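You operate a simulated robot arm through the tools that you are given. There is no shell and no other tool. Be economical: measure what you need, move in short steps, check, and stop when the job is done.

You run a simulated two-armed robot. Do the job below in one go: nothing can be reset, and whatever is moved stays where it is left.

JOB
Stop the line belt, then fetch the Lot 62 pack under its guard.
Fine: switch off before the guard opens, put the pack on the line table, slide the guard shut.

Only the result counts: the job must be done as asked and must still hold three seconds after the hand-in. Knocking over, shifting, dropping, spilling or breaking anything else fails it.

ROBOT AND FRAMES
Two 7-joint arms with two-finger parallel grippers on one trunk, on a base that drives. Base frame: it is fixed to the floor where the robot stands at the start and does not move with it; the origin is under the middle of the robot, x ahead of it, y to its left, z up. Readings come in m, degrees, newtons and seconds.
The left shoulder is at the start at [0.05, 0.158, 0.883], the right one opposite. With the tool pointing down near the work surface each hand reaches from about 0.1 to 0.66 m from the robot's upright axis, wherever it stands, measured 20 degrees to its own side. Places, roughly: label pack [0.5, -2.75, 0.75]; line frame [1, -1.3, 0.5]; line guard [0.8, -3.2, 1.1]; run dial [0.6, 0, 0.6]; top of the line table [0.2, -2.3, 0.8]. Payload 3.91 kg a hand.
Tool frame (each hand has its own): the origin (TCP) lies between the finger pads and is the grasp point; the fingertips stand 0.03 m ahead of it; z points along the fingers, y is the line along which they close. Largest opening 0.11 m; finger width 0.02, thickness 0.01; the body of the gripper, 0.048 by 0.112 m, starts 0.055 m behind the TCP.
Orientation is that of the tool frame in the base frame, as a unit quaternion [w, x, y, z]. With the fingers straight down and closing along the base's y, the tool's x points along the base's -x, its y along +y and its z along -z.

CONTROLS
- The arms move only by the tool move_arm. It takes "left_plan", "right_plan" or both (then of equal length, played together; a hand with none holds still); each is a list of rows, each an object of numbers (a shift or turn left out is 0, a gripper value left out holds the last): "dx", "dy", "dz": the shift along the tool's x, y, z in units of 30 mm (1.0 is 30 mm); "rx", "ry", "rz": the turn, a rotation vector about the tool's x, y, z in units of 5 degrees (1.0 is 5 degrees). In form: [{"dx": .., "dy": .., "dz": .., "rx": .., "ry": .., "rz": ..}, ...]. A call has 1 to 20 rows; each row shifts and turns the commanded pose from where the row before left it, along the tool's axes as they then stand. "left_claw" and "right_claw" are, for a hand that has rows, the gripper command, from -1 (shut) to 1 (fully open), values between in proportion, set as the call begins (left out, the last holds). A call with a number of a shift or a turn outside -1 to 1 is refused whole. A row lasts 0.2 s, in which the tool goes at most 0.05 m and 8.6 degrees; a call with a longer step from one row to the next is refused whole, and so is a gripper value outside its range. A pose out of reach is approached as far as the arm can. The call stops where the force on the tool passes 50 N (or 10 N more than at its start, if that is more) or the arm is blocked; 0.2 s more then pass. Each finger travels about 0.153 m/s and halts on what it meets, pressing with about 31 N; the grip force reading is that of the motor and also rises with nothing between the fingers. The clock runs only during rows and for 0.2 s after the last one: add rows that do not move to give the fingers time. The reply holds the time, the measured pose of the TCP, the force on the tool along the base axes, the opening and the grip force, in the units named above and with some noise, with the torque about the TCP (base axes, N m) and any sound that the robot's microphone picked up, and new pictures: "pictures" is both (left out), scene, wrist or none (wrist: the cameras of the hands that moved).
- Cameras (640 x 400 px; columns grow to the right, rows downward): "scene" is now at [0.1279, 0.021, 1.0279]; the picture's right is [0.08, -1.00, 0.00], its down [-0.54, -0.04, -0.84] and it looks along [0.84, 0.07, -0.54] (base axes); focal length 288 px, centre (320, 200). "left" rides on the left gripper at [0.072, -0.017, -0.103] in its tool frame; the picture's right is [0.23, 0.97, 0.00], its down [-0.76, 0.18, -0.62] and it looks along [-0.61, 0.14, 0.78] (tool axes); focal length 222 px, centre (320, 200). "right" rides on the right gripper at [0.072, 0.017, -0.103] in its tool frame; the picture's right is [-0.23, 0.97, 0.00], its down [-0.76, -0.18, -0.62] and it looks along [-0.61, -0.14, 0.78] (tool axes); focal length 222 px, centre (320, 200). There is no depth. A picture from a camera that has moved, and an enlarged one, comes with that camera's place and axes in the base frame and with its lens. The place of the scene camera against the robot may be out by one fixed shift of up to 0.018 m in any direction.
- slide_trunk(by): slides the trunk up (or, below 0, down) by that many m; the arms and the scene camera ride with it, the base frame stays. It gives what a move gives, with no picture.
- roll_base(legs): drives the robot by 1 to 6 legs, each [ahead, turn to the left] in m and degrees, along the robot's own axes; the way and the turn of a leg run together, so that a leg with both is an arc; at most 1.5 m and 180 degrees a leg. The arms and the cameras ride along, it lands a little off, and it stops where it bumps. It gives what a move gives, and a new picture of the scene camera.
- pan_tilt(pan, tilt): turns the head with the scene camera to pan (to the left, within 80 degrees either way) and tilt (down, from -29 to 69), counted from straight ahead of the robot. It gives what a move gives, and a new picture of the scene camera.
- inspect(camera, box): a new picture of the part [left, top, right, bottom] of that camera's present view, enlarged. It takes no simulated time.
- job_done(): hands the job in; it is judged then, once.

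Go step by step. Nothing tells you exact positions but the pictures and the camera data: compare them with the known pose of the tool, close in by small moves and look again before you grip or let go. The budget is 120 turns and 260 pictures, counting those below and the enlarged ones. Unless the task says otherwise, let go and move clear before handing in, and close with one line.

The tools are called after ">>>" by a JSON object that holds its "op" and its "data". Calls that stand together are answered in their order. move_arm: Moves the arms, as the interface text tells. Its arguments: {"type":"object","properties":{"left_plan":{"type":"array"},"left_claw":{"type":"number"},"right_plan":{"type":"array"},"right_claw":{"type":"number"},"pictures":{"type":"string","enum":["both","scene","wrist","none"]}},"required":[]} The other tools are called the same way: slide_trunk (by) slides the trunk up or down; roll_base (legs) drives the base; pan_tilt (pan, tilt) turns the head that bears the scene camera; inspect (camera, box) takes an enlarged picture of a part of a camera's view; job_done () hands the job in.

At the start:

```text
time_s: 0.0
left_position: [0.5155, 0.1742, 0.7931]
left_ee_rot: [0.0, 0.0, 1.0, 0.0]
left_force: [1.0, 0.4, -0.3]
left_moment: [-0.01, 0.01, 0.01]
left_opening: 0.11
left_grasp_force: 0.1
right_position: [0.5161, -0.1996, 0.8333]
right_ee_rot: [0.0, 0.0, 1.0, 0.0]
right_force: [-0.3, 0.1, 0.0]
right_moment: [-0.02, 0.03, 0.01]
right_opening: 0.1101
right_grasp_force: 0.1
trunk travel left (down, up): [-0.125, 0.357]
robot x, y, heading: [0.0053, 0.0014, 0.1]
head pan, tilt: [4.4, 32.5]
```

scene: 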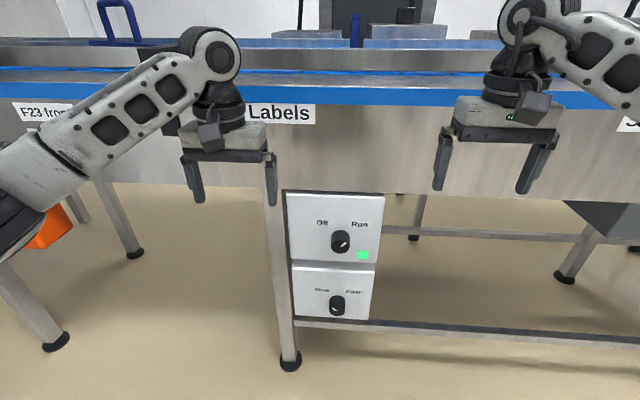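
right: 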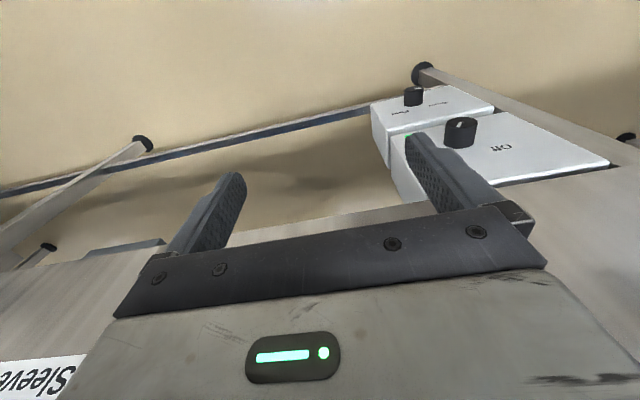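
left: 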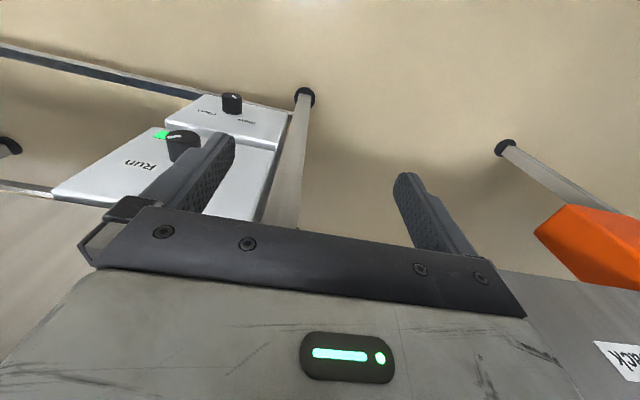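

I see two control boxes under the line frame: an Off/Run dial on top with a green lamp, and a Slow/Fast dial below. I'll look closely at the dials and around the scene before moving.

>>> {"op": "inspect", "data": {"camera": "scene", "box": [270, 180, 400, 330]}}

>>> {"op": "pan_tilt", "data": {"pan": -75, "tilt": 15}}

```text
2.67 times, centred on (335, 255) of scene
camera zoom: at [0.1279, 0.021, 1.0279], right [0.08, -1.0, 0.0], down [-0.54, -0.04, -0.84], along [0.84, 0.07, -0.54], focal length 769 px, centre (280, 53)
```

zoom: 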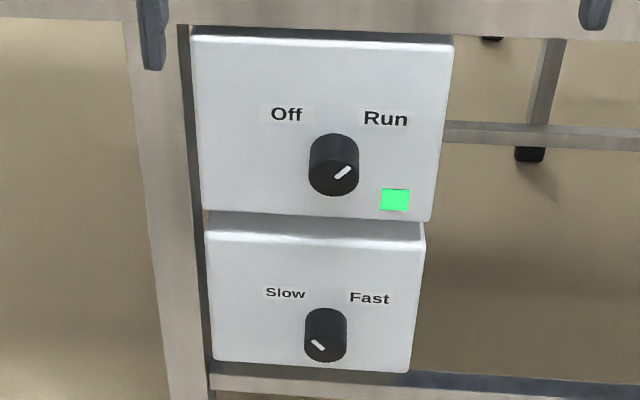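

```text
time_s: 1.5
left_position: [0.5143, 0.1739, 0.7928]
left_ee_rot: [0.0, -0.001, 1.0, 0.0]
left_force: [0.3, -0.2, 0.2]
left_moment: [0.02, 0.0, 0.0]
left_opening: 0.1099
left_grasp_force: 0.0
right_position: [0.515, -0.1994, 0.8353]
right_ee_rot: [0.0, 0.0, 1.0, 0.0]
right_force: [-0.6, 0.6, 0.8]
right_moment: [-0.01, -0.03, 0.02]
right_opening: 0.1102
right_grasp_force: 0.2
trunk travel left (down, up): [-0.125, 0.357]
robot x, y, heading: [-0.0, 0.0016, 0.0]
head pan, tilt: [-75.0, 15.0]
camera scene: at [0.063, -0.0761, 1.0559], right [-0.97, -0.26, 0.0], down [-0.07, 0.25, -0.97], along [0.25, -0.93, -0.26], focal length 288 px, centre (320, 200)
```

scene: 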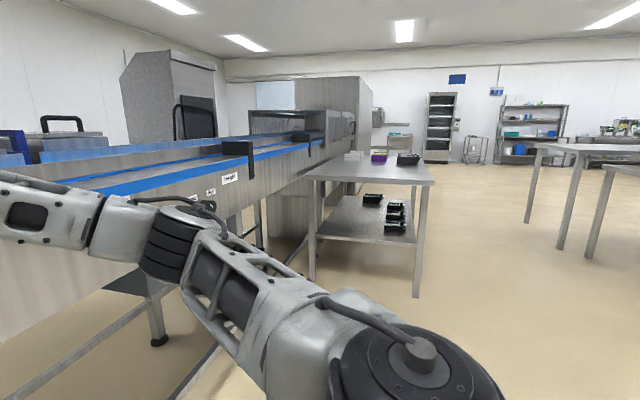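

The stacked boxes face the robot. The three cameras together put the Run dial at about [0.62, 0, 0.60], and it now points to Run. I'll turn the head back and swing the right gripper to point forward.

>>> {"op": "pan_tilt", "data": {"pan": 0, "tilt": 40}}

>>> {"op": "move_arm", "data": {"right_plan": [{"ry": -1, "dz": -0.2}, {"ry": -1, "dz": -0.2}, {"ry": -1, "dz": -0.2}, {"ry": -1, "dz": -0.2}, {"ry": -1, "dz": -0.2}, {"ry": -1, "dz": -0.2}, {"ry": -1, "dz": -0.2}, {"ry": -1, "dz": -0.2}, {"ry": -1, "dz": -0.2}, {"ry": -1, "dz": -0.2}, {"ry": -1, "dz": -0.2}, {"ry": -1, "dz": -0.2}, {"ry": -1, "dz": -0.2}, {"ry": -1, "dz": -0.2}, {"ry": -1, "dz": -0.2}, {"ry": -1, "dz": -0.2}, {"ry": -1, "dz": -0.2}, {"ry": -1, "dz": -0.2}]}}

```text
time_s: 3.0
left_position: [0.5161, 0.1734, 0.7933]
left_ee_rot: [0.001, -0.001, 1.0, 0.0]
left_force: [0.4, -0.1, 0.4]
left_moment: [-0.03, 0.01, 0.0]
left_opening: 0.11
left_grasp_force: 0.0
right_position: [0.5146, -0.1993, 0.8334]
right_ee_rot: [0.0, 0.0, 1.0, 0.0]
right_force: [-0.3, -0.2, -0.4]
right_moment: [0.01, 0.0, -0.02]
right_opening: 0.11
right_grasp_force: 0.0
trunk travel left (down, up): [-0.125, 0.357]
robot x, y, heading: [-0.0019, -0.0012, 0.1]
head pan, tilt: [0.0, 40.0]
camera scene: at [0.1238, 0.014, 1.0164], right [0.0, -1.0, 0.0], down [-0.64, 0.0, -0.77], along [0.77, 0.0, -0.64], focal length 288 px, centre (320, 200)
```

scene: 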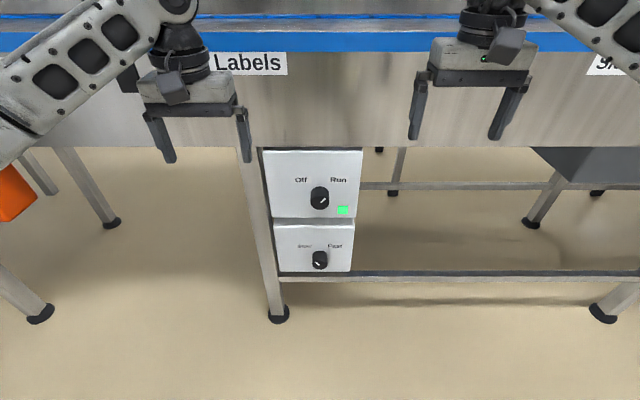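

```text
time_s: 6.8
left_position: [0.5159, 0.1739, 0.7927]
left_ee_rot: [-0.001, 0.001, 1.0, -0.001]
left_force: [0.7, -0.5, 0.8]
left_moment: [-0.01, 0.01, -0.02]
left_opening: 0.1099
left_grasp_force: 0.1
right_position: [0.4575, -0.1887, 0.9059]
right_ee_rot: [0.668, -0.011, 0.744, 0.005]
right_force: [0.0, 0.3, -0.2]
right_moment: [0.01, -0.03, 0.01]
right_opening: 0.1101
right_grasp_force: 0.1
right hand out of reach, approached as far as the arm can: row 17, 18
trunk travel left (down, up): [-0.125, 0.357]
robot x, y, heading: [0.0012, -0.0035, 0.0]
head pan, tilt: [0.0, 40.0]
camera scene: at [0.1238, 0.0142, 1.0164], right [0.0, -1.0, 0.0], down [-0.64, 0.0, -0.77], along [0.77, 0.0, -0.64], focal length 288 px, centre (320, 200)
camera right: at [0.3462, -0.1742, 0.8458], right [0.0, 0.98, 0.22], down [-0.53, -0.18, 0.83], along [0.85, -0.12, 0.52], focal length 222 px, centre (320, 200)
```

scene: 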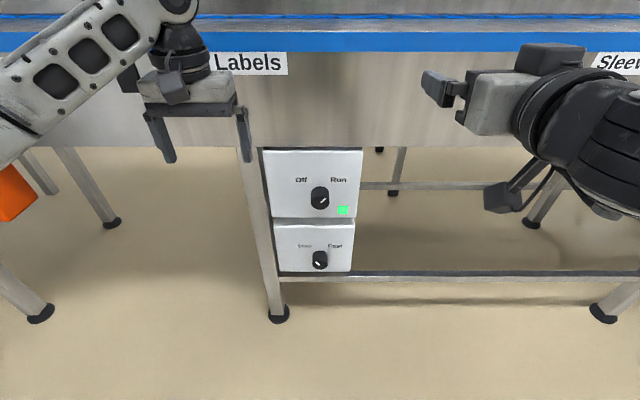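
right: 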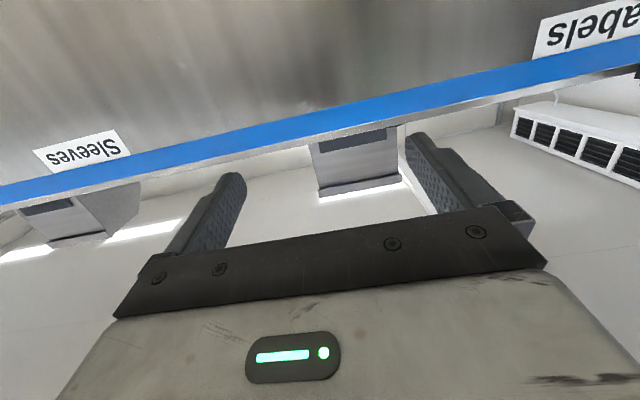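

The right hand stopped just short of horizontal at the limit of its reach. I'll back the base up and lower the trunk so the arm can stretch out level toward the dial.

>>> {"op": "roll_base", "data": {"legs": [[-0.15, 0]]}}

>>> {"op": "slide_trunk", "data": {"by": -0.12}}

>>> {"op": "move_arm", "data": {"right_plan": [{"dx": 1}, {"dx": 1}, {"dx": 1}, {"dx": 1}, {"dx": 1}, {"dx": 1}, {"dy": 1}, {"dy": 1}, {"dy": 1}, {"dy": 1}, {"dy": 1}, {"dz": 1, "dy": 1}, {"dz": 1}, {"dz": 1}, {"dz": 1}]}}

```text
time_s: 8.2
left_position: [0.3647, 0.1736, 0.793]
left_ee_rot: [0.0, -0.001, 1.0, 0.0]
left_force: [0.1, 0.8, 0.3]
left_moment: [-0.01, -0.04, 0.0]
left_opening: 0.1101
left_grasp_force: 0.1
right_position: [0.3086, -0.1867, 0.905]
right_ee_rot: [0.667, -0.011, 0.745, 0.005]
right_force: [-0.6, 0.8, -0.1]
right_moment: [-0.01, -0.02, -0.01]
right_opening: 0.1101
right_grasp_force: 0.0
trunk travel left (down, up): [-0.125, 0.357]
robot x, y, heading: [-0.1535, -0.0002, -0.2]
head pan, tilt: [0.0, 40.0]
camera scene: at [-0.0258, 0.0141, 1.0164], right [0.0, -1.0, 0.0], down [-0.64, 0.0, -0.77], along [0.77, 0.0, -0.64], focal length 288 px, centre (320, 200)
```

scene: 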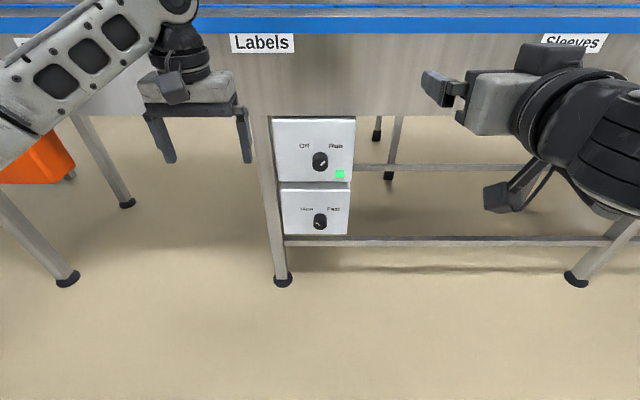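

```text
time_s: 9.7
left_position: [0.3655, 0.1744, 0.6738]
left_ee_rot: [0.0, -0.002, 1.0, 0.0]
left_force: [-0.8, 0.2, 0.7]
left_moment: [-0.01, -0.01, 0.02]
left_opening: 0.1101
left_grasp_force: 0.0
right_position: [0.3088, -0.1891, 0.7854]
right_ee_rot: [0.666, -0.011, 0.746, 0.005]
right_force: [-0.4, -0.1, 1.1]
right_moment: [0.01, 0.01, -0.05]
right_opening: 0.1098
right_grasp_force: 0.0
trunk travel left (down, up): [-0.005, 0.477]
robot x, y, heading: [-0.1508, -0.0011, 0.1]
head pan, tilt: [0.0, 40.0]
```

```text
time_s: 12.9
left_position: [0.3655, 0.1742, 0.6736]
left_ee_rot: [0.0, -0.001, 1.0, 0.0]
left_force: [0.8, 0.0, 0.3]
left_moment: [0.0, -0.03, 0.01]
left_opening: 0.1098
left_grasp_force: 0.1
right_position: [0.4229, -0.0059, 0.7619]
right_ee_rot: [0.667, -0.01, 0.745, 0.004]
right_force: [0.4, -0.7, 0.1]
right_moment: [0.02, 0.02, -0.02]
right_opening: 0.1099
right_grasp_force: 0.1
right hand out of reach, approached as far as the arm can: row 1, 2, 3, 4, 5, 6
trunk travel left (down, up): [-0.005, 0.477]
robot x, y, heading: [-0.1486, -0.002, 0.2]
head pan, tilt: [0.0, 40.0]
camera scene: at [-0.0259, 0.0141, 0.8964], right [0.0, -1.0, 0.0], down [-0.64, 0.0, -0.77], along [0.77, 0.0, -0.64], focal length 288 px, centre (320, 200)
camera right: at [0.3107, 0.0077, 0.7017], right [0.0, 0.98, 0.22], down [-0.53, -0.18, 0.83], along [0.85, -0.12, 0.52], focal length 222 px, centre (320, 200)
```

scene: 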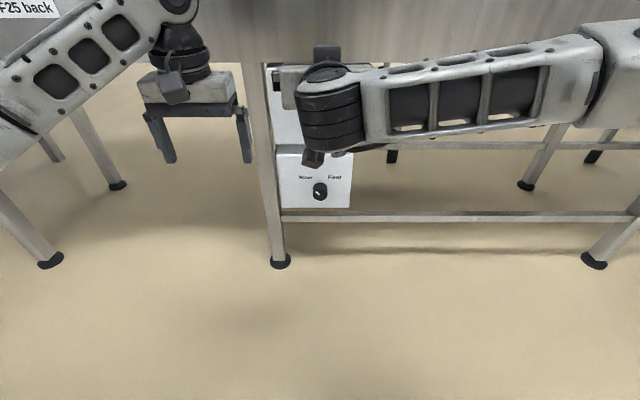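
right: 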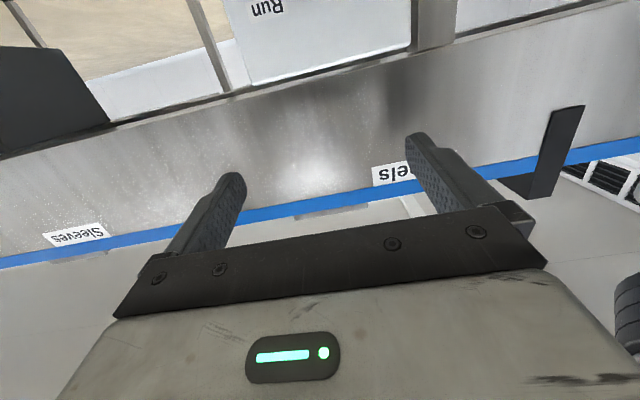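

The hand is now in line with the dial but at z≈0.76. With the arm stretched further I'll try lowering it again.

>>> {"op": "move_arm", "data": {"right_plan": [{"dx": 1}, {"dx": 1}, {"dx": 1}, {"dx": 1}, {"dx": 1}]}}

```text
time_s: 14.1
left_position: [0.3654, 0.1736, 0.6734]
left_ee_rot: [0.0, 0.0, 1.0, 0.0]
left_force: [-0.1, 0.4, -0.3]
left_moment: [0.0, 0.02, 0.04]
left_opening: 0.1101
left_grasp_force: 0.0
right_position: [0.4079, -0.0102, 0.6144]
right_ee_rot: [0.667, -0.01, 0.745, 0.006]
right_force: [-0.4, -0.5, -0.9]
right_moment: [0.02, -0.01, 0.0]
right_opening: 0.11
right_grasp_force: 0.0
trunk travel left (down, up): [-0.005, 0.477]
robot x, y, heading: [-0.149, -0.0007, -0.3]
head pan, tilt: [0.0, 40.0]
camera scene: at [-0.0259, 0.0141, 0.8964], right [0.0, -1.0, 0.0], down [-0.64, 0.0, -0.77], along [0.77, 0.0, -0.64], focal length 288 px, centre (320, 200)
camera right: at [0.2953, 0.0042, 0.5537], right [0.0, 0.98, 0.22], down [-0.53, -0.18, 0.83], along [0.85, -0.12, 0.52], focal length 222 px, centre (320, 200)
```

scene: 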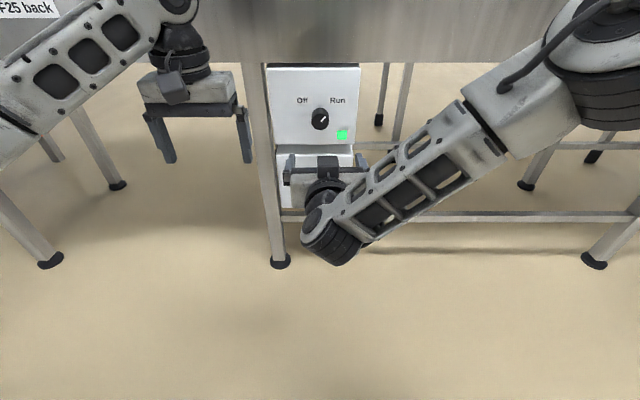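
right: 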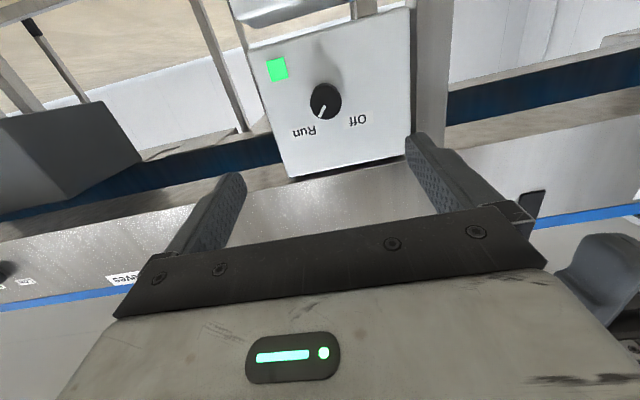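

The wrist view agrees with the earlier estimate: the knob cap is at about [0.61, -0.003, 0.602]. I'll level the hand, pre-roll it 45°, narrow the fingers and look again.

>>> {"op": "move_arm", "data": {"right_plan": [{"ry": -0.63}, {"ry": -0.63}, {"rz": 1}, {"rz": 1}, {"rz": 1}, {"rz": 1}, {"rz": 1}, {"rz": 1}, {"rz": 1}, {"rz": 1}, {"rz": 1}], "right_claw": 0.35}}

```text
time_s: 16.5
left_position: [0.365, 0.1741, 0.6736]
left_ee_rot: [0.0, 0.0, 1.0, 0.001]
left_force: [0.3, -0.5, -0.1]
left_moment: [0.0, 0.01, -0.01]
left_opening: 0.1101
left_grasp_force: 0.0
right_position: [0.4045, -0.0083, 0.6125]
right_ee_rot: [0.651, 0.262, 0.657, 0.276]
right_force: [-0.3, 0.1, -0.1]
right_moment: [0.0, 0.02, 0.02]
right_opening: 0.0743
right_grasp_force: 0.1
trunk travel left (down, up): [-0.005, 0.477]
robot x, y, heading: [-0.1503, 0.0009, -0.0]
head pan, tilt: [0.0, 40.0]
camera scene: at [-0.0259, 0.0141, 0.8964], right [0.0, -1.0, 0.0], down [-0.64, 0.0, -0.77], along [0.77, 0.0, -0.64], focal length 288 px, centre (320, 200)
camera right: at [0.3003, 0.0525, 0.5746], right [-0.01, 0.53, 0.85], down [-0.61, -0.68, 0.42], along [0.79, -0.51, 0.33], focal length 222 px, centre (320, 200)
```

scene: 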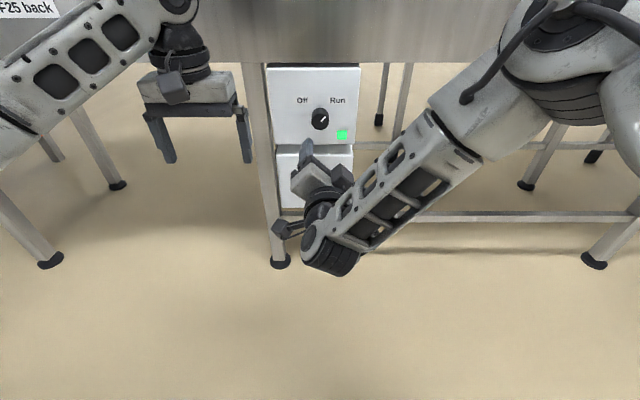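
right: 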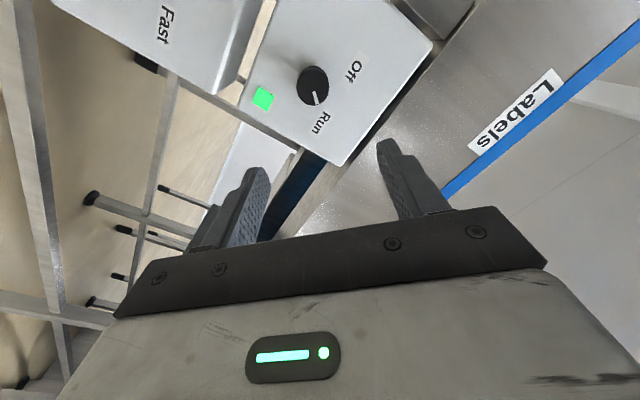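

The hand is level with the dial's axis to about 1 cm. I'll correct that and advance to just short of the knob.

>>> {"op": "move_arm", "data": {"right_plan": [{"dx": 0.39, "dy": -0.2}, {"dz": 1}, {"dz": 1}, {"dz": 1}, {"dz": 1}, {"dz": 0.5}]}}

>>> {"op": "inspect", "data": {"camera": "scene", "box": [240, 50, 400, 150]}}

```text
time_s: 17.9
left_position: [0.3661, 0.1748, 0.6729]
left_ee_rot: [0.0, -0.001, 1.0, 0.001]
left_force: [-0.9, -0.2, -0.1]
left_moment: [-0.02, 0.0, 0.0]
left_opening: 0.1101
left_grasp_force: 0.0
right_position: [0.5356, 0.0112, 0.6107]
right_ee_rot: [0.65, 0.264, 0.658, 0.272]
right_force: [-0.2, -0.4, -0.2]
right_moment: [-0.01, -0.03, 0.0]
right_opening: 0.0745
right_grasp_force: 0.0
right hand out of reach, approached as far as the arm can: row 3, 4, 6
trunk travel left (down, up): [-0.005, 0.477]
robot x, y, heading: [-0.1496, -0.0019, 0.2]
head pan, tilt: [0.0, 40.0]
camera scene: at [-0.0259, 0.0141, 0.8964], right [0.0, -1.0, 0.0], down [-0.64, 0.0, -0.77], along [0.77, 0.0, -0.64], focal length 288 px, centre (320, 200)
camera right: at [0.4309, 0.0737, 0.5729], right [0.0, 0.53, 0.85], down [-0.61, -0.67, 0.42], along [0.79, -0.51, 0.33], focal length 222 px, centre (320, 200)
```

scene: 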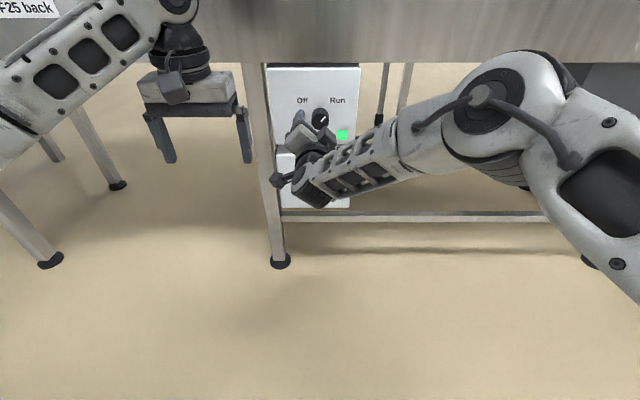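
right: 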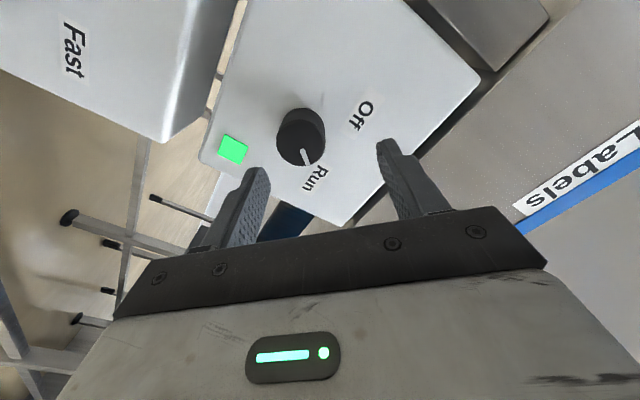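

```text
4.00 times, centred on (320, 100) of scene
camera zoom: at [-0.0259, 0.0141, 0.8964], right [0.0, -1.0, 0.0], down [-0.64, 0.0, -0.77], along [0.77, 0.0, -0.64], focal length 1153 px, centre (320, 600)
```

zoom: 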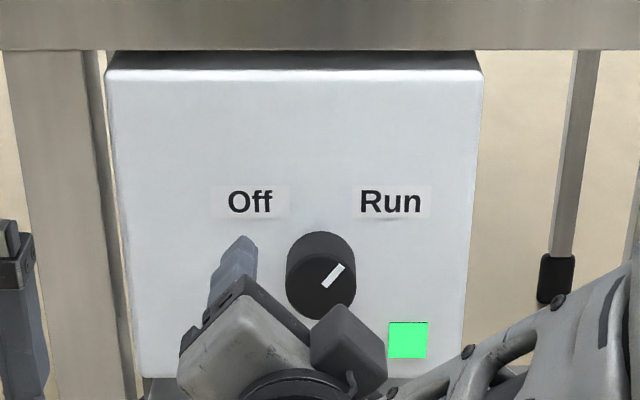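

The hand fell about 1 cm short of its commanded pose at [0.536, 0.011, 0.611]. I'll wait briefly and see whether it settles.

>>> {"op": "move_arm", "data": {"right_plan": [{}, {"dy": -0.25}, {"dy": -0.25}], "pictures": "none"}}

```text
time_s: 18.7
left_position: [0.3653, 0.1752, 0.6736]
left_ee_rot: [0.0, 0.0, 1.0, -0.001]
left_force: [0.4, 0.3, -0.6]
left_moment: [0.0, -0.03, 0.0]
left_opening: 0.1101
left_grasp_force: 0.0
right_position: [0.5364, 0.012, 0.6114]
right_ee_rot: [0.65, 0.264, 0.659, 0.272]
right_force: [-0.6, -0.4, 0.7]
right_moment: [-0.02, 0.0, 0.0]
right_opening: 0.0746
right_grasp_force: 0.0
right hand out of reach, approached as far as the arm can: row 2, 3
trunk travel left (down, up): [-0.005, 0.477]
robot x, y, heading: [-0.1499, -0.0013, -0.1]
head pan, tilt: [0.0, 40.0]
```

The arm is at a joint limit in this roll. I'll retract, roll back to level fingers, and approach from there.

>>> {"op": "move_arm", "data": {"right_plan": [{"dz": -1}, {"dz": -1}, {"rz": -1}, {"rz": -1}, {"rz": -1}, {"rz": -1}, {"rz": -1}, {"rz": -1}, {"rz": -1}, {"rz": -1}, {"rz": -1}, {}], "pictures": "scene"}}

```text
time_s: 21.3
left_position: [0.3662, 0.176, 0.6739]
left_ee_rot: [0.0, -0.001, 1.0, 0.0]
left_force: [-0.6, -0.8, -0.2]
left_moment: [0.0, 0.0, 0.02]
left_opening: 0.1097
left_grasp_force: 0.1
right_position: [0.4759, 0.0124, 0.6112]
right_ee_rot: [0.707, -0.012, 0.707, 0.005]
right_force: [0.3, 0.9, -0.5]
right_moment: [-0.01, 0.0, 0.01]
right_opening: 0.0744
right_grasp_force: 0.1
trunk travel left (down, up): [-0.005, 0.477]
robot x, y, heading: [-0.1512, 0.001, -0.0]
head pan, tilt: [0.0, 40.0]
camera scene: at [-0.0259, 0.0141, 0.8964], right [0.0, -1.0, 0.0], down [-0.64, 0.0, -0.77], along [0.77, 0.0, -0.64], focal length 288 px, centre (320, 200)
```

scene: 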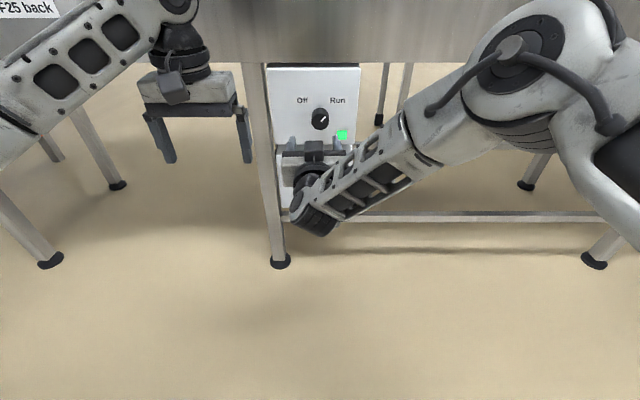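

The hand is level again and free. I'll correct the 1 cm offset and the slight yaw, then advance.

>>> {"op": "move_arm", "data": {"right_plan": [{"rx": 0.28, "dx": 0.34, "dy": -0.4}, {"dz": 1}, {"dz": 1}, {"dz": 0.4}, {}]}}

>>> {"op": "inspect", "data": {"camera": "scene", "box": [240, 50, 400, 150]}}

```text
time_s: 22.5
left_position: [0.3655, 0.1735, 0.673]
left_ee_rot: [0.001, -0.001, 1.0, 0.0]
left_force: [-0.5, 0.3, -0.6]
left_moment: [0.0, -0.03, -0.02]
left_opening: 0.1099
left_grasp_force: 0.0
right_position: [0.5477, 0.003, 0.6043]
right_ee_rot: [0.705, 0.001, 0.709, -0.006]
right_force: [-0.5, 0.4, 0.7]
right_moment: [-0.05, 0.0, -0.01]
right_opening: 0.0744
right_grasp_force: 0.0
right hand out of reach, approached as far as the arm can: row 3
trunk travel left (down, up): [-0.005, 0.477]
robot x, y, heading: [-0.1499, 0.0023, 0.3]
head pan, tilt: [0.0, 40.0]
camera scene: at [-0.0259, 0.0141, 0.8964], right [0.0, -1.0, 0.0], down [-0.64, 0.0, -0.77], along [0.77, 0.0, -0.64], focal length 288 px, centre (320, 200)
camera right: at [0.4443, 0.0209, 0.5332], right [0.01, 0.98, 0.22], down [-0.62, -0.17, 0.77], along [0.78, -0.14, 0.6], focal length 222 px, centre (320, 200)
```

scene: 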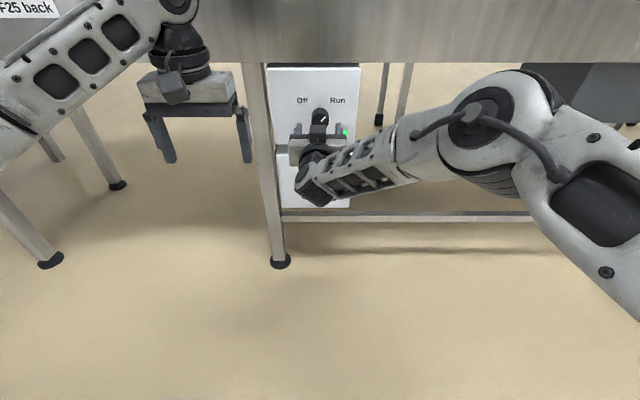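
right: 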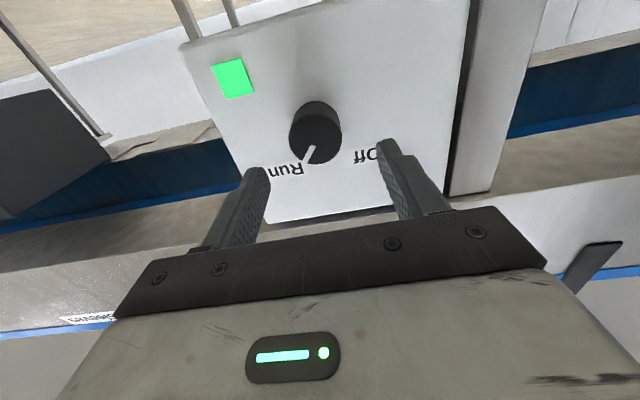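

```text
4.00 times, centred on (320, 100) of scene
camera zoom: at [-0.0259, 0.0141, 0.8964], right [0.0, -1.0, 0.0], down [-0.64, 0.0, -0.77], along [0.77, 0.0, -0.64], focal length 1153 px, centre (320, 600)
```

zoom: 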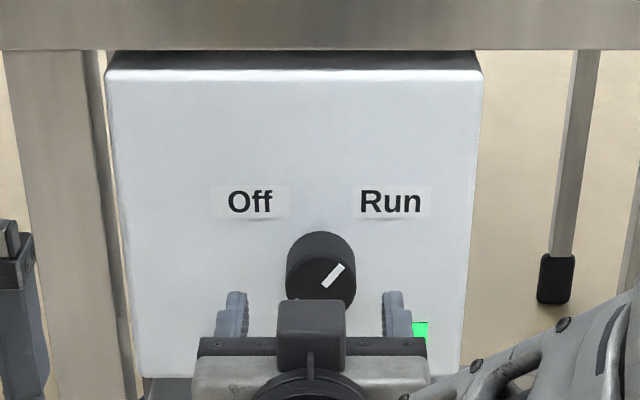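

The hand is aligned to within a few millimetres, with the fingers either side of the knob. I'll advance 5 cm so the pads surround it.

>>> {"op": "move_arm", "data": {"right_plan": [{"dx": 0.1, "dz": 0.6}, {"dz": 0.6}, {"dz": 0.5}, {}]}}

>>> {"op": "inspect", "data": {"camera": "scene", "box": [240, 50, 400, 150]}}

```text
time_s: 23.5
left_position: [0.367, 0.1749, 0.6728]
left_ee_rot: [0.0, -0.001, 1.0, 0.0]
left_force: [-0.2, -0.1, 0.4]
left_moment: [0.01, -0.03, 0.0]
left_opening: 0.1098
left_grasp_force: 0.1
right_position: [0.5983, 0.0036, 0.6028]
right_ee_rot: [0.706, -0.001, 0.708, -0.003]
right_force: [0.8, -0.2, -0.6]
right_moment: [0.01, -0.01, 0.02]
right_opening: 0.0743
right_grasp_force: 0.2
right hand out of reach, approached as far as the arm can: row 1
trunk travel left (down, up): [-0.005, 0.477]
robot x, y, heading: [-0.1457, 0.0002, -0.1]
head pan, tilt: [0.0, 40.0]
camera scene: at [-0.0259, 0.0141, 0.8964], right [0.0, -1.0, 0.0], down [-0.64, 0.0, -0.77], along [0.77, 0.0, -0.64], focal length 288 px, centre (320, 200)
camera right: at [0.4952, 0.0215, 0.5312], right [0.0, 0.98, 0.22], down [-0.62, -0.17, 0.76], along [0.78, -0.14, 0.61], focal length 222 px, centre (320, 200)
```

scene: 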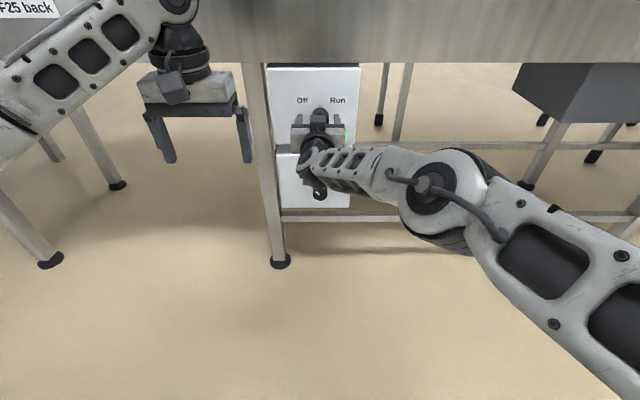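
right: 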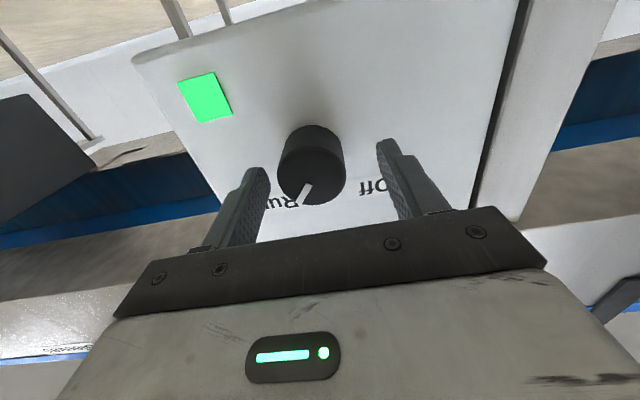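

```text
4.00 times, centred on (320, 100) of scene
camera zoom: at [-0.0259, 0.0141, 0.8964], right [0.0, -1.0, 0.0], down [-0.64, 0.0, -0.77], along [0.77, 0.0, -0.64], focal length 1153 px, centre (320, 600)
```

zoom: 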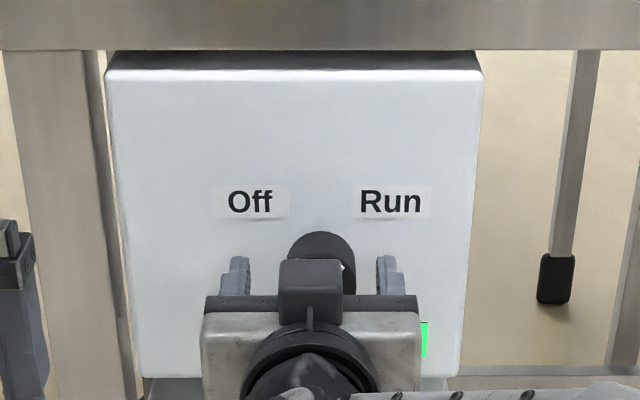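

The knob cap is at x≈0.605 and the panel at about 0.64. I'll advance a few more millimetres, centre in y, and close on the knob.

>>> {"op": "move_arm", "data": {"right_plan": [{"dz": 0.2, "dy": -0.08, "dx": 0.06}, {}], "pictures": "none"}}

>>> {"op": "move_arm", "data": {"right_plan": [{}, {}, {}], "right_claw": -1}}

```text
time_s: 24.1
left_position: [0.3668, 0.1745, 0.6741]
left_ee_rot: [0.0, -0.001, 1.0, 0.001]
left_force: [0.6, -0.2, 1.3]
left_moment: [0.02, -0.01, 0.01]
left_opening: 0.1099
left_grasp_force: 0.1
right_position: [0.6053, 0.0019, 0.6001]
right_ee_rot: [0.706, -0.001, 0.708, -0.004]
right_force: [0.1, 0.3, -0.6]
right_moment: [-0.03, 0.0, 0.0]
right_opening: 0.0746
right_grasp_force: 0.1
trunk travel left (down, up): [-0.005, 0.477]
robot x, y, heading: [-0.1499, -0.0004, 0.1]
head pan, tilt: [0.0, 40.0]
```

```text
time_s: 24.9
left_position: [0.3657, 0.1735, 0.6726]
left_ee_rot: [0.0, 0.0, 1.0, 0.0]
left_force: [0.9, 0.6, -0.2]
left_moment: [-0.03, -0.02, 0.0]
left_opening: 0.1099
left_grasp_force: 0.1
right_position: [0.6064, 0.0002, 0.601]
right_ee_rot: [0.707, 0.0, 0.708, -0.004]
right_force: [-3.0, -11.3, -1.5]
right_moment: [-0.04, -0.35, 0.95]
right_opening: 0.0416
right_grasp_force: 44.8
trunk travel left (down, up): [-0.005, 0.477]
robot x, y, heading: [-0.1509, -0.0009, 0.5]
head pan, tilt: [0.0, 40.0]
camera scene: at [-0.0259, 0.0136, 0.8964], right [0.0, -1.0, 0.0], down [-0.64, 0.0, -0.77], along [0.77, 0.0, -0.64], focal length 288 px, centre (320, 200)
camera right: at [0.5015, 0.0174, 0.5292], right [0.01, 0.98, 0.22], down [-0.62, -0.17, 0.76], along [0.78, -0.14, 0.61], focal length 222 px, centre (320, 200)
```

scene: 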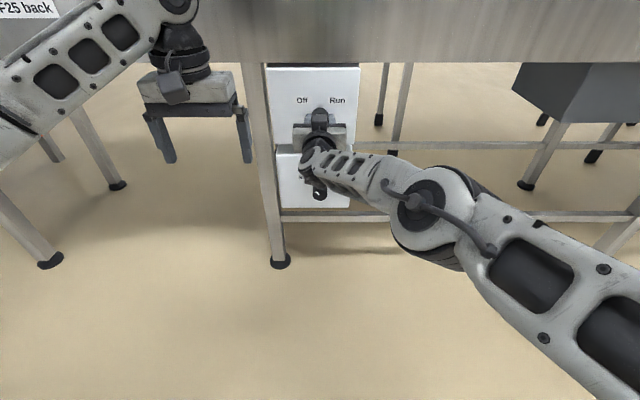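
right: 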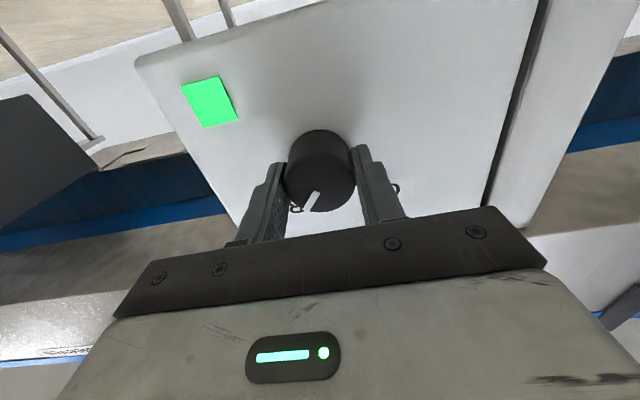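

The knob is gripped (0.042 m wide). I'll turn it counter-clockwise as seen from the robot, toward Off, starting with 30°.

>>> {"op": "move_arm", "data": {"right_plan": [{"rz": -1}, {"rz": -1}, {"rz": -1}, {"rz": -1}, {"rz": -1}, {"rz": -1}, {}]}}

```text
time_s: 26.5
left_position: [0.3658, 0.1736, 0.6731]
left_ee_rot: [0.0, -0.001, 1.0, 0.001]
left_force: [-0.5, 0.2, 0.5]
left_moment: [0.01, 0.02, -0.02]
left_opening: 0.11
left_grasp_force: 0.0
right_position: [0.6046, 0.0001, 0.6017]
right_ee_rot: [0.681, -0.184, 0.684, -0.187]
right_force: [-8.1, -18.3, -3.7]
right_moment: [0.03, 0.1, 0.33]
right_opening: 0.0418
right_grasp_force: 45.5
trunk travel left (down, up): [-0.005, 0.477]
robot x, y, heading: [-0.1501, 0.0013, -0.1]
head pan, tilt: [0.0, 40.0]
camera scene: at [-0.0259, 0.0135, 0.8964], right [0.0, -1.0, 0.0], down [-0.64, 0.0, -0.77], along [0.77, 0.0, -0.64], focal length 288 px, centre (320, 200)
camera right: at [0.5012, -0.021, 0.5308], right [0.0, 0.95, -0.3], down [-0.62, 0.24, 0.75], along [0.78, 0.18, 0.59], focal length 222 px, centre (320, 200)
```

scene: 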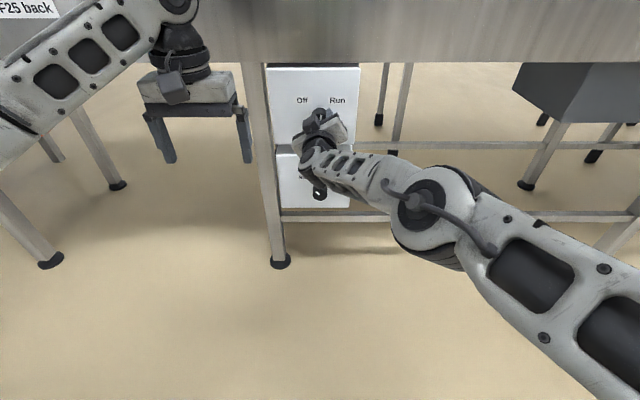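
right: 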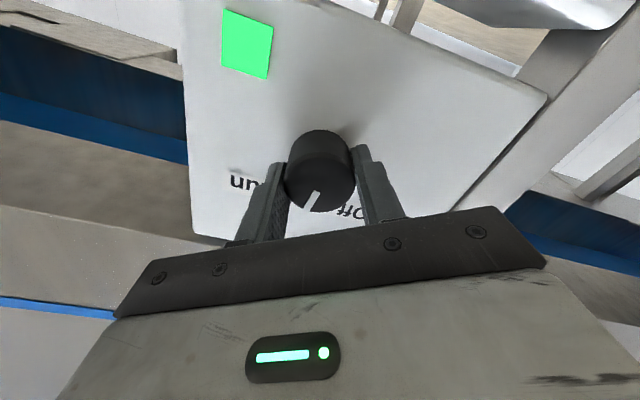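

The knob turns with the hand. I'll continue toward Off.

>>> {"op": "move_arm", "data": {"right_plan": [{"rz": -1}, {"rz": -1}, {"rz": -1}, {"rz": -1}, {"rz": -1}, {"rz": -1}, {"rz": -1}, {"rz": -1}, {"rz": -1}, {"rz": -1}, {}]}}

```text
time_s: 28.9
left_position: [0.3662, 0.1741, 0.674]
left_ee_rot: [0.0, 0.0, 1.0, 0.001]
left_force: [-0.4, -0.3, -0.1]
left_moment: [-0.01, 0.0, 0.02]
left_opening: 0.11
left_grasp_force: 0.1
right_position: [0.6057, 0.0011, 0.6005]
right_ee_rot: [0.539, -0.455, 0.542, -0.457]
right_force: [-15.8, -19.3, -8.1]
right_moment: [0.42, -0.37, -0.36]
right_opening: 0.0414
right_grasp_force: 45.1
trunk travel left (down, up): [-0.005, 0.477]
robot x, y, heading: [-0.1507, 0.0014, -0.2]
head pan, tilt: [0.0, 40.0]
camera scene: at [-0.0258, 0.0135, 0.8963], right [0.0, -1.0, 0.0], down [-0.64, 0.0, -0.77], along [0.77, 0.0, -0.64], focal length 288 px, centre (320, 200)
camera right: at [0.5011, -0.067, 0.5724], right [0.0, 0.39, -0.92], down [-0.62, 0.72, 0.31], along [0.79, 0.57, 0.24], focal length 222 px, centre (320, 200)
```

scene: 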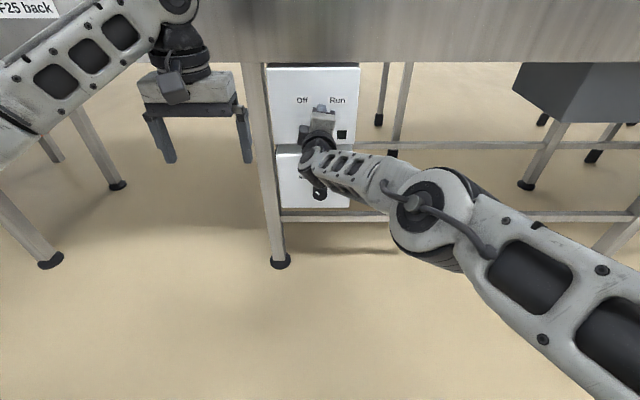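
right: 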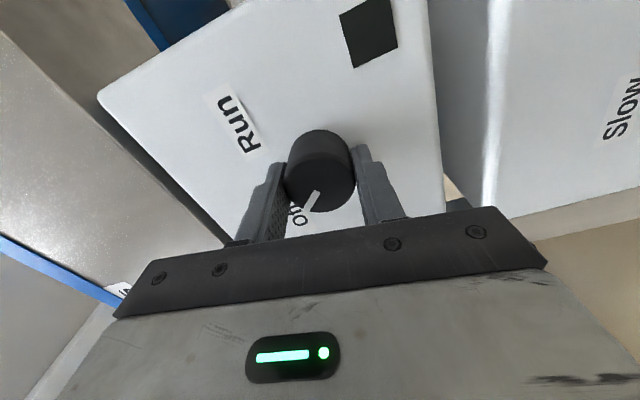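

The lamp has gone dark after about 80°. I'll finish the last 10° to seat it at Off.

>>> {"op": "move_arm", "data": {"right_plan": [{"rz": -1}, {"rz": -1}, {}], "pictures": "none"}}

>>> {"op": "move_arm", "data": {"right_plan": [{}, {}, {}], "right_claw": 0.4, "pictures": "none"}}

>>> {"op": "move_arm", "data": {"right_plan": [{"dz": -1}, {"dz": -1}, {"dz": -1}, {"dz": -1}, {"dz": -1}, {}]}}

>>> {"op": "inspect", "data": {"camera": "scene", "box": [240, 50, 400, 150]}}

```text
time_s: 29.7
left_position: [0.3668, 0.1754, 0.6726]
left_ee_rot: [-0.001, -0.001, 1.0, 0.0]
left_force: [0.5, 0.0, 0.0]
left_moment: [0.0, 0.02, -0.03]
left_opening: 0.1103
left_grasp_force: 0.1
right_position: [0.6049, 0.0044, 0.6002]
right_ee_rot: [-0.498, 0.502, -0.499, 0.501]
right_force: [-0.5, -4.3, -9.9]
right_moment: [0.47, -0.69, -0.48]
right_opening: 0.0418
right_grasp_force: 44.4
trunk travel left (down, up): [-0.005, 0.477]
robot x, y, heading: [-0.153, -0.0004, 0.1]
head pan, tilt: [0.0, 40.0]
```

```text
time_s: 30.5
left_position: [0.3661, 0.1757, 0.6736]
left_ee_rot: [0.0, -0.001, 1.0, 0.0]
left_force: [-0.1, 0.9, -1.3]
left_moment: [-0.01, 0.02, 0.02]
left_opening: 0.1102
left_grasp_force: 0.1
right_position: [0.6051, 0.0037, 0.6012]
right_ee_rot: [-0.498, 0.502, -0.499, 0.502]
right_force: [0.4, -0.5, 0.0]
right_moment: [0.01, 0.0, 0.0]
right_opening: 0.0771
right_grasp_force: 0.1
trunk travel left (down, up): [-0.005, 0.477]
robot x, y, heading: [-0.1507, -0.0009, -0.2]
head pan, tilt: [0.0, 40.0]
```

```text
time_s: 31.9
left_position: [0.3652, 0.1747, 0.6736]
left_ee_rot: [0.0, -0.002, 1.0, -0.001]
left_force: [-0.3, -0.1, -0.9]
left_moment: [0.02, -0.03, -0.01]
left_opening: 0.1098
left_grasp_force: 0.0
right_position: [0.4552, 0.0024, 0.602]
right_ee_rot: [-0.497, 0.5, -0.5, 0.503]
right_force: [-1.1, 0.1, 0.5]
right_moment: [-0.01, -0.01, 0.02]
right_opening: 0.077
right_grasp_force: 0.1
trunk travel left (down, up): [-0.005, 0.477]
robot x, y, heading: [-0.1539, -0.0008, 0.2]
head pan, tilt: [0.0, 40.0]
camera scene: at [-0.0259, 0.0141, 0.8964], right [0.0, -1.0, 0.0], down [-0.64, 0.0, -0.77], along [0.77, 0.0, -0.64], focal length 288 px, centre (320, 200)
camera right: at [0.3515, -0.0692, 0.5864], right [0.0, 0.22, -0.98], down [-0.62, 0.76, 0.17], along [0.78, 0.61, 0.14], focal length 222 px, centre (320, 200)
```

scene: 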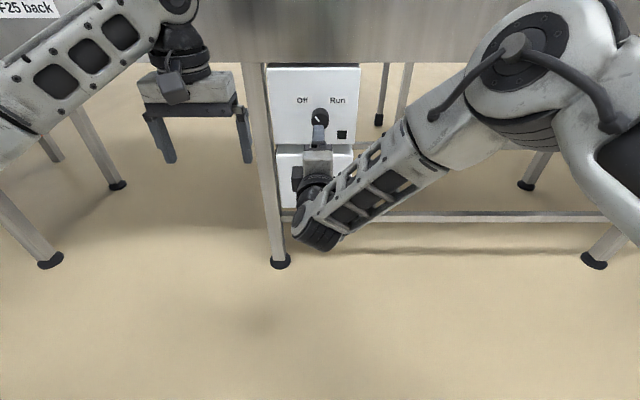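
right: 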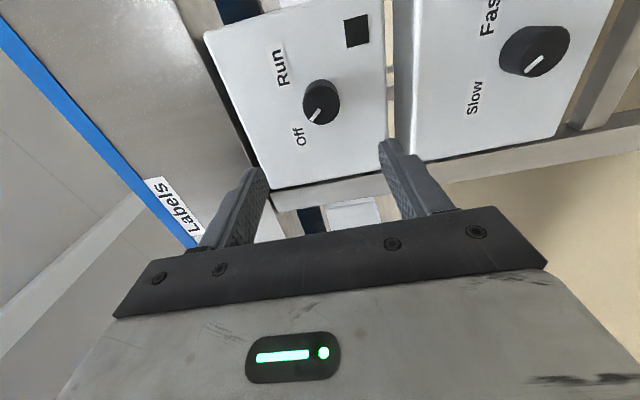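

```text
4.00 times, centred on (320, 100) of scene
camera zoom: at [-0.0259, 0.0141, 0.8964], right [0.0, -1.0, 0.0], down [-0.64, 0.0, -0.77], along [0.77, 0.0, -0.64], focal length 1153 px, centre (320, 600)
```

zoom: 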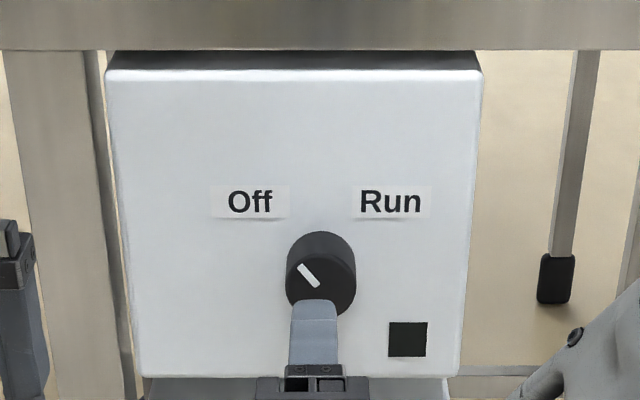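

The dial points to Off and the lamp is dark. I'll back away, raise the trunk, and bring the right hand back to pointing down.

>>> {"op": "roll_base", "data": {"legs": [[-0.2, 0]]}}

>>> {"op": "slide_trunk", "data": {"by": 0.2}}

>>> {"op": "move_arm", "data": {"right_plan": [{"rz": 1}, {"rz": 1}, {"rz": 1}, {"rz": 1}, {"rz": 1}, {"rz": 1}, {"rz": 1}, {"rz": 1}, {"rz": 1}, {"rz": 1}, {"rz": 1}, {"rz": 1}, {"rz": 1}, {"rz": 1}, {"rz": 1}, {"rz": 1}, {"rz": 1}, {"rz": 1}], "pictures": "none"}}

>>> {"op": "move_arm", "data": {"right_plan": [{"ry": 1, "dy": -0.3}, {"ry": 1, "dy": -0.3}, {"ry": 1, "dy": -0.3}, {"ry": 1, "dy": -0.3}, {"ry": 1, "dy": -0.3}, {"ry": 1, "dy": -0.3}, {"ry": 1, "dy": -0.3}, {"ry": 1, "dy": -0.3}, {"ry": 1, "dy": -0.3}, {"ry": 1, "dy": -0.3}, {"ry": 1, "dy": -0.3}, {"ry": 1, "dy": -0.3}, {"ry": 1, "dy": -0.3}, {"ry": 1, "dy": -0.3}, {"ry": 1, "dy": -0.3}, {"ry": 1, "dy": -0.3}, {"ry": 1, "dy": -0.3}, {"ry": 1, "dy": -0.3}], "pictures": "none"}}

>>> {"op": "pan_tilt", "data": {"pan": -78, "tilt": 20}}

```text
time_s: 33.5
left_position: [0.1673, 0.1735, 0.6723]
left_ee_rot: [0.0, 0.0, 1.0, 0.0]
left_force: [-0.2, 0.3, -1.0]
left_moment: [0.0, -0.01, 0.0]
left_opening: 0.1101
left_grasp_force: 0.0
right_position: [0.2586, 0.0016, 0.601]
right_ee_rot: [-0.497, 0.5, -0.5, 0.503]
right_force: [0.0, -0.2, -0.5]
right_moment: [0.0, 0.02, 0.01]
right_opening: 0.0766
right_grasp_force: 0.1
trunk travel left (down, up): [-0.005, 0.477]
robot x, y, heading: [-0.349, -0.0014, -0.1]
head pan, tilt: [0.0, 40.0]
camera scene: at [-0.224, 0.014, 0.8964], right [0.0, -1.0, 0.0], down [-0.64, 0.0, -0.77], along [0.77, 0.0, -0.64], focal length 288 px, centre (320, 200)
```

scene: 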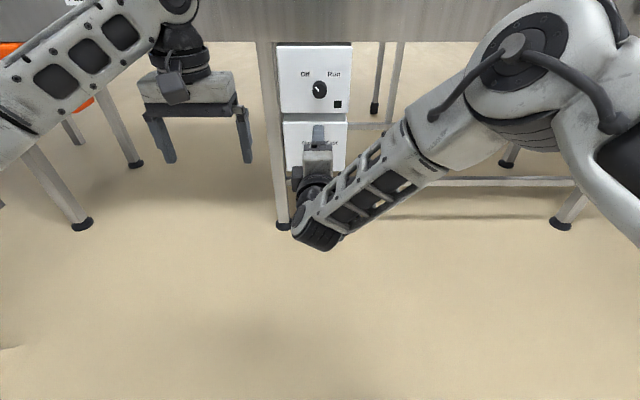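

```text
time_s: 35.6
left_position: [0.1679, 0.1738, 0.8737]
left_ee_rot: [-0.001, 0.0, 1.0, 0.0]
left_force: [-0.2, 0.2, 0.6]
left_moment: [-0.05, -0.02, -0.04]
left_opening: 0.1102
left_grasp_force: 0.2
right_position: [0.258, 0.0006, 0.8004]
right_ee_rot: [-0.498, 0.501, -0.499, 0.502]
right_force: [-0.4, 0.4, -0.6]
right_moment: [-0.02, 0.01, 0.01]
right_opening: 0.077
right_grasp_force: 0.1
trunk travel left (down, up): [-0.205, 0.277]
robot x, y, heading: [-0.3476, -0.0006, 0.2]
head pan, tilt: [0.0, 40.0]
```

```text
time_s: 39.4
left_position: [0.1679, 0.1745, 0.8723]
left_ee_rot: [-0.001, 0.0, 1.0, 0.0]
left_force: [0.6, 0.7, 0.6]
left_moment: [0.02, -0.01, 0.0]
left_opening: 0.1102
left_grasp_force: 0.0
right_position: [0.2578, 0.002, 0.8026]
right_ee_rot: [0.707, 0.0, 0.707, -0.004]
right_force: [-0.1, 0.6, -0.5]
right_moment: [0.01, -0.01, -0.02]
right_opening: 0.077
right_grasp_force: 0.0
trunk travel left (down, up): [-0.205, 0.277]
robot x, y, heading: [-0.3473, 0.0019, -0.2]
head pan, tilt: [0.0, 40.0]
```

```text
time_s: 43.2
left_position: [0.1681, 0.1734, 0.873]
left_ee_rot: [-0.001, 0.0, 1.0, 0.0]
left_force: [-0.2, 0.5, 0.8]
left_moment: [0.03, 0.01, -0.01]
left_opening: 0.1098
left_grasp_force: 0.0
right_position: [0.2567, -0.1593, 0.8018]
right_ee_rot: [-0.002, 0.001, 1.0, -0.003]
right_force: [-0.4, -0.3, 0.1]
right_moment: [0.01, 0.02, 0.01]
right_opening: 0.077
right_grasp_force: 0.1
trunk travel left (down, up): [-0.205, 0.277]
robot x, y, heading: [-0.3484, 0.0011, -0.0]
head pan, tilt: [0.0, 40.0]
```

```text
time_s: 44.7
left_position: [0.1694, 0.1727, 0.8738]
left_ee_rot: [0.0, 0.001, 1.0, 0.0]
left_force: [0.4, 0.0, 0.9]
left_moment: [0.04, -0.02, 0.0]
left_opening: 0.1099
left_grasp_force: 0.1
right_position: [0.2576, -0.1604, 0.8019]
right_ee_rot: [0.0, 0.002, 1.0, -0.003]
right_force: [-0.6, -0.3, -0.2]
right_moment: [0.04, 0.0, -0.01]
right_opening: 0.077
right_grasp_force: 0.1
trunk travel left (down, up): [-0.205, 0.277]
robot x, y, heading: [-0.3478, 0.0001, -0.3]
head pan, tilt: [-78.0, 20.0]
camera scene: at [-0.2897, -0.077, 1.1278], right [-0.98, -0.21, 0.0], down [-0.07, 0.33, -0.94], along [0.2, -0.92, -0.34], focal length 288 px, centre (320, 200)
```

scene: 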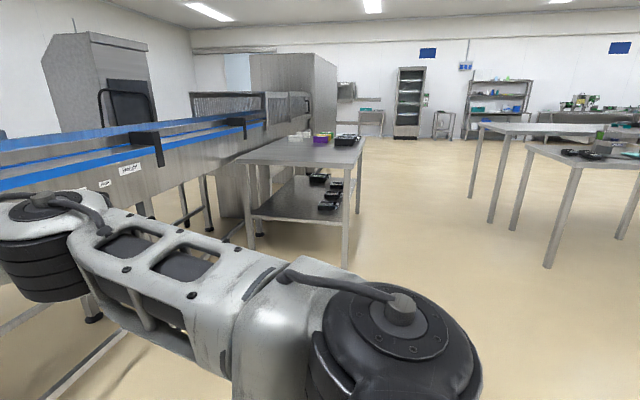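

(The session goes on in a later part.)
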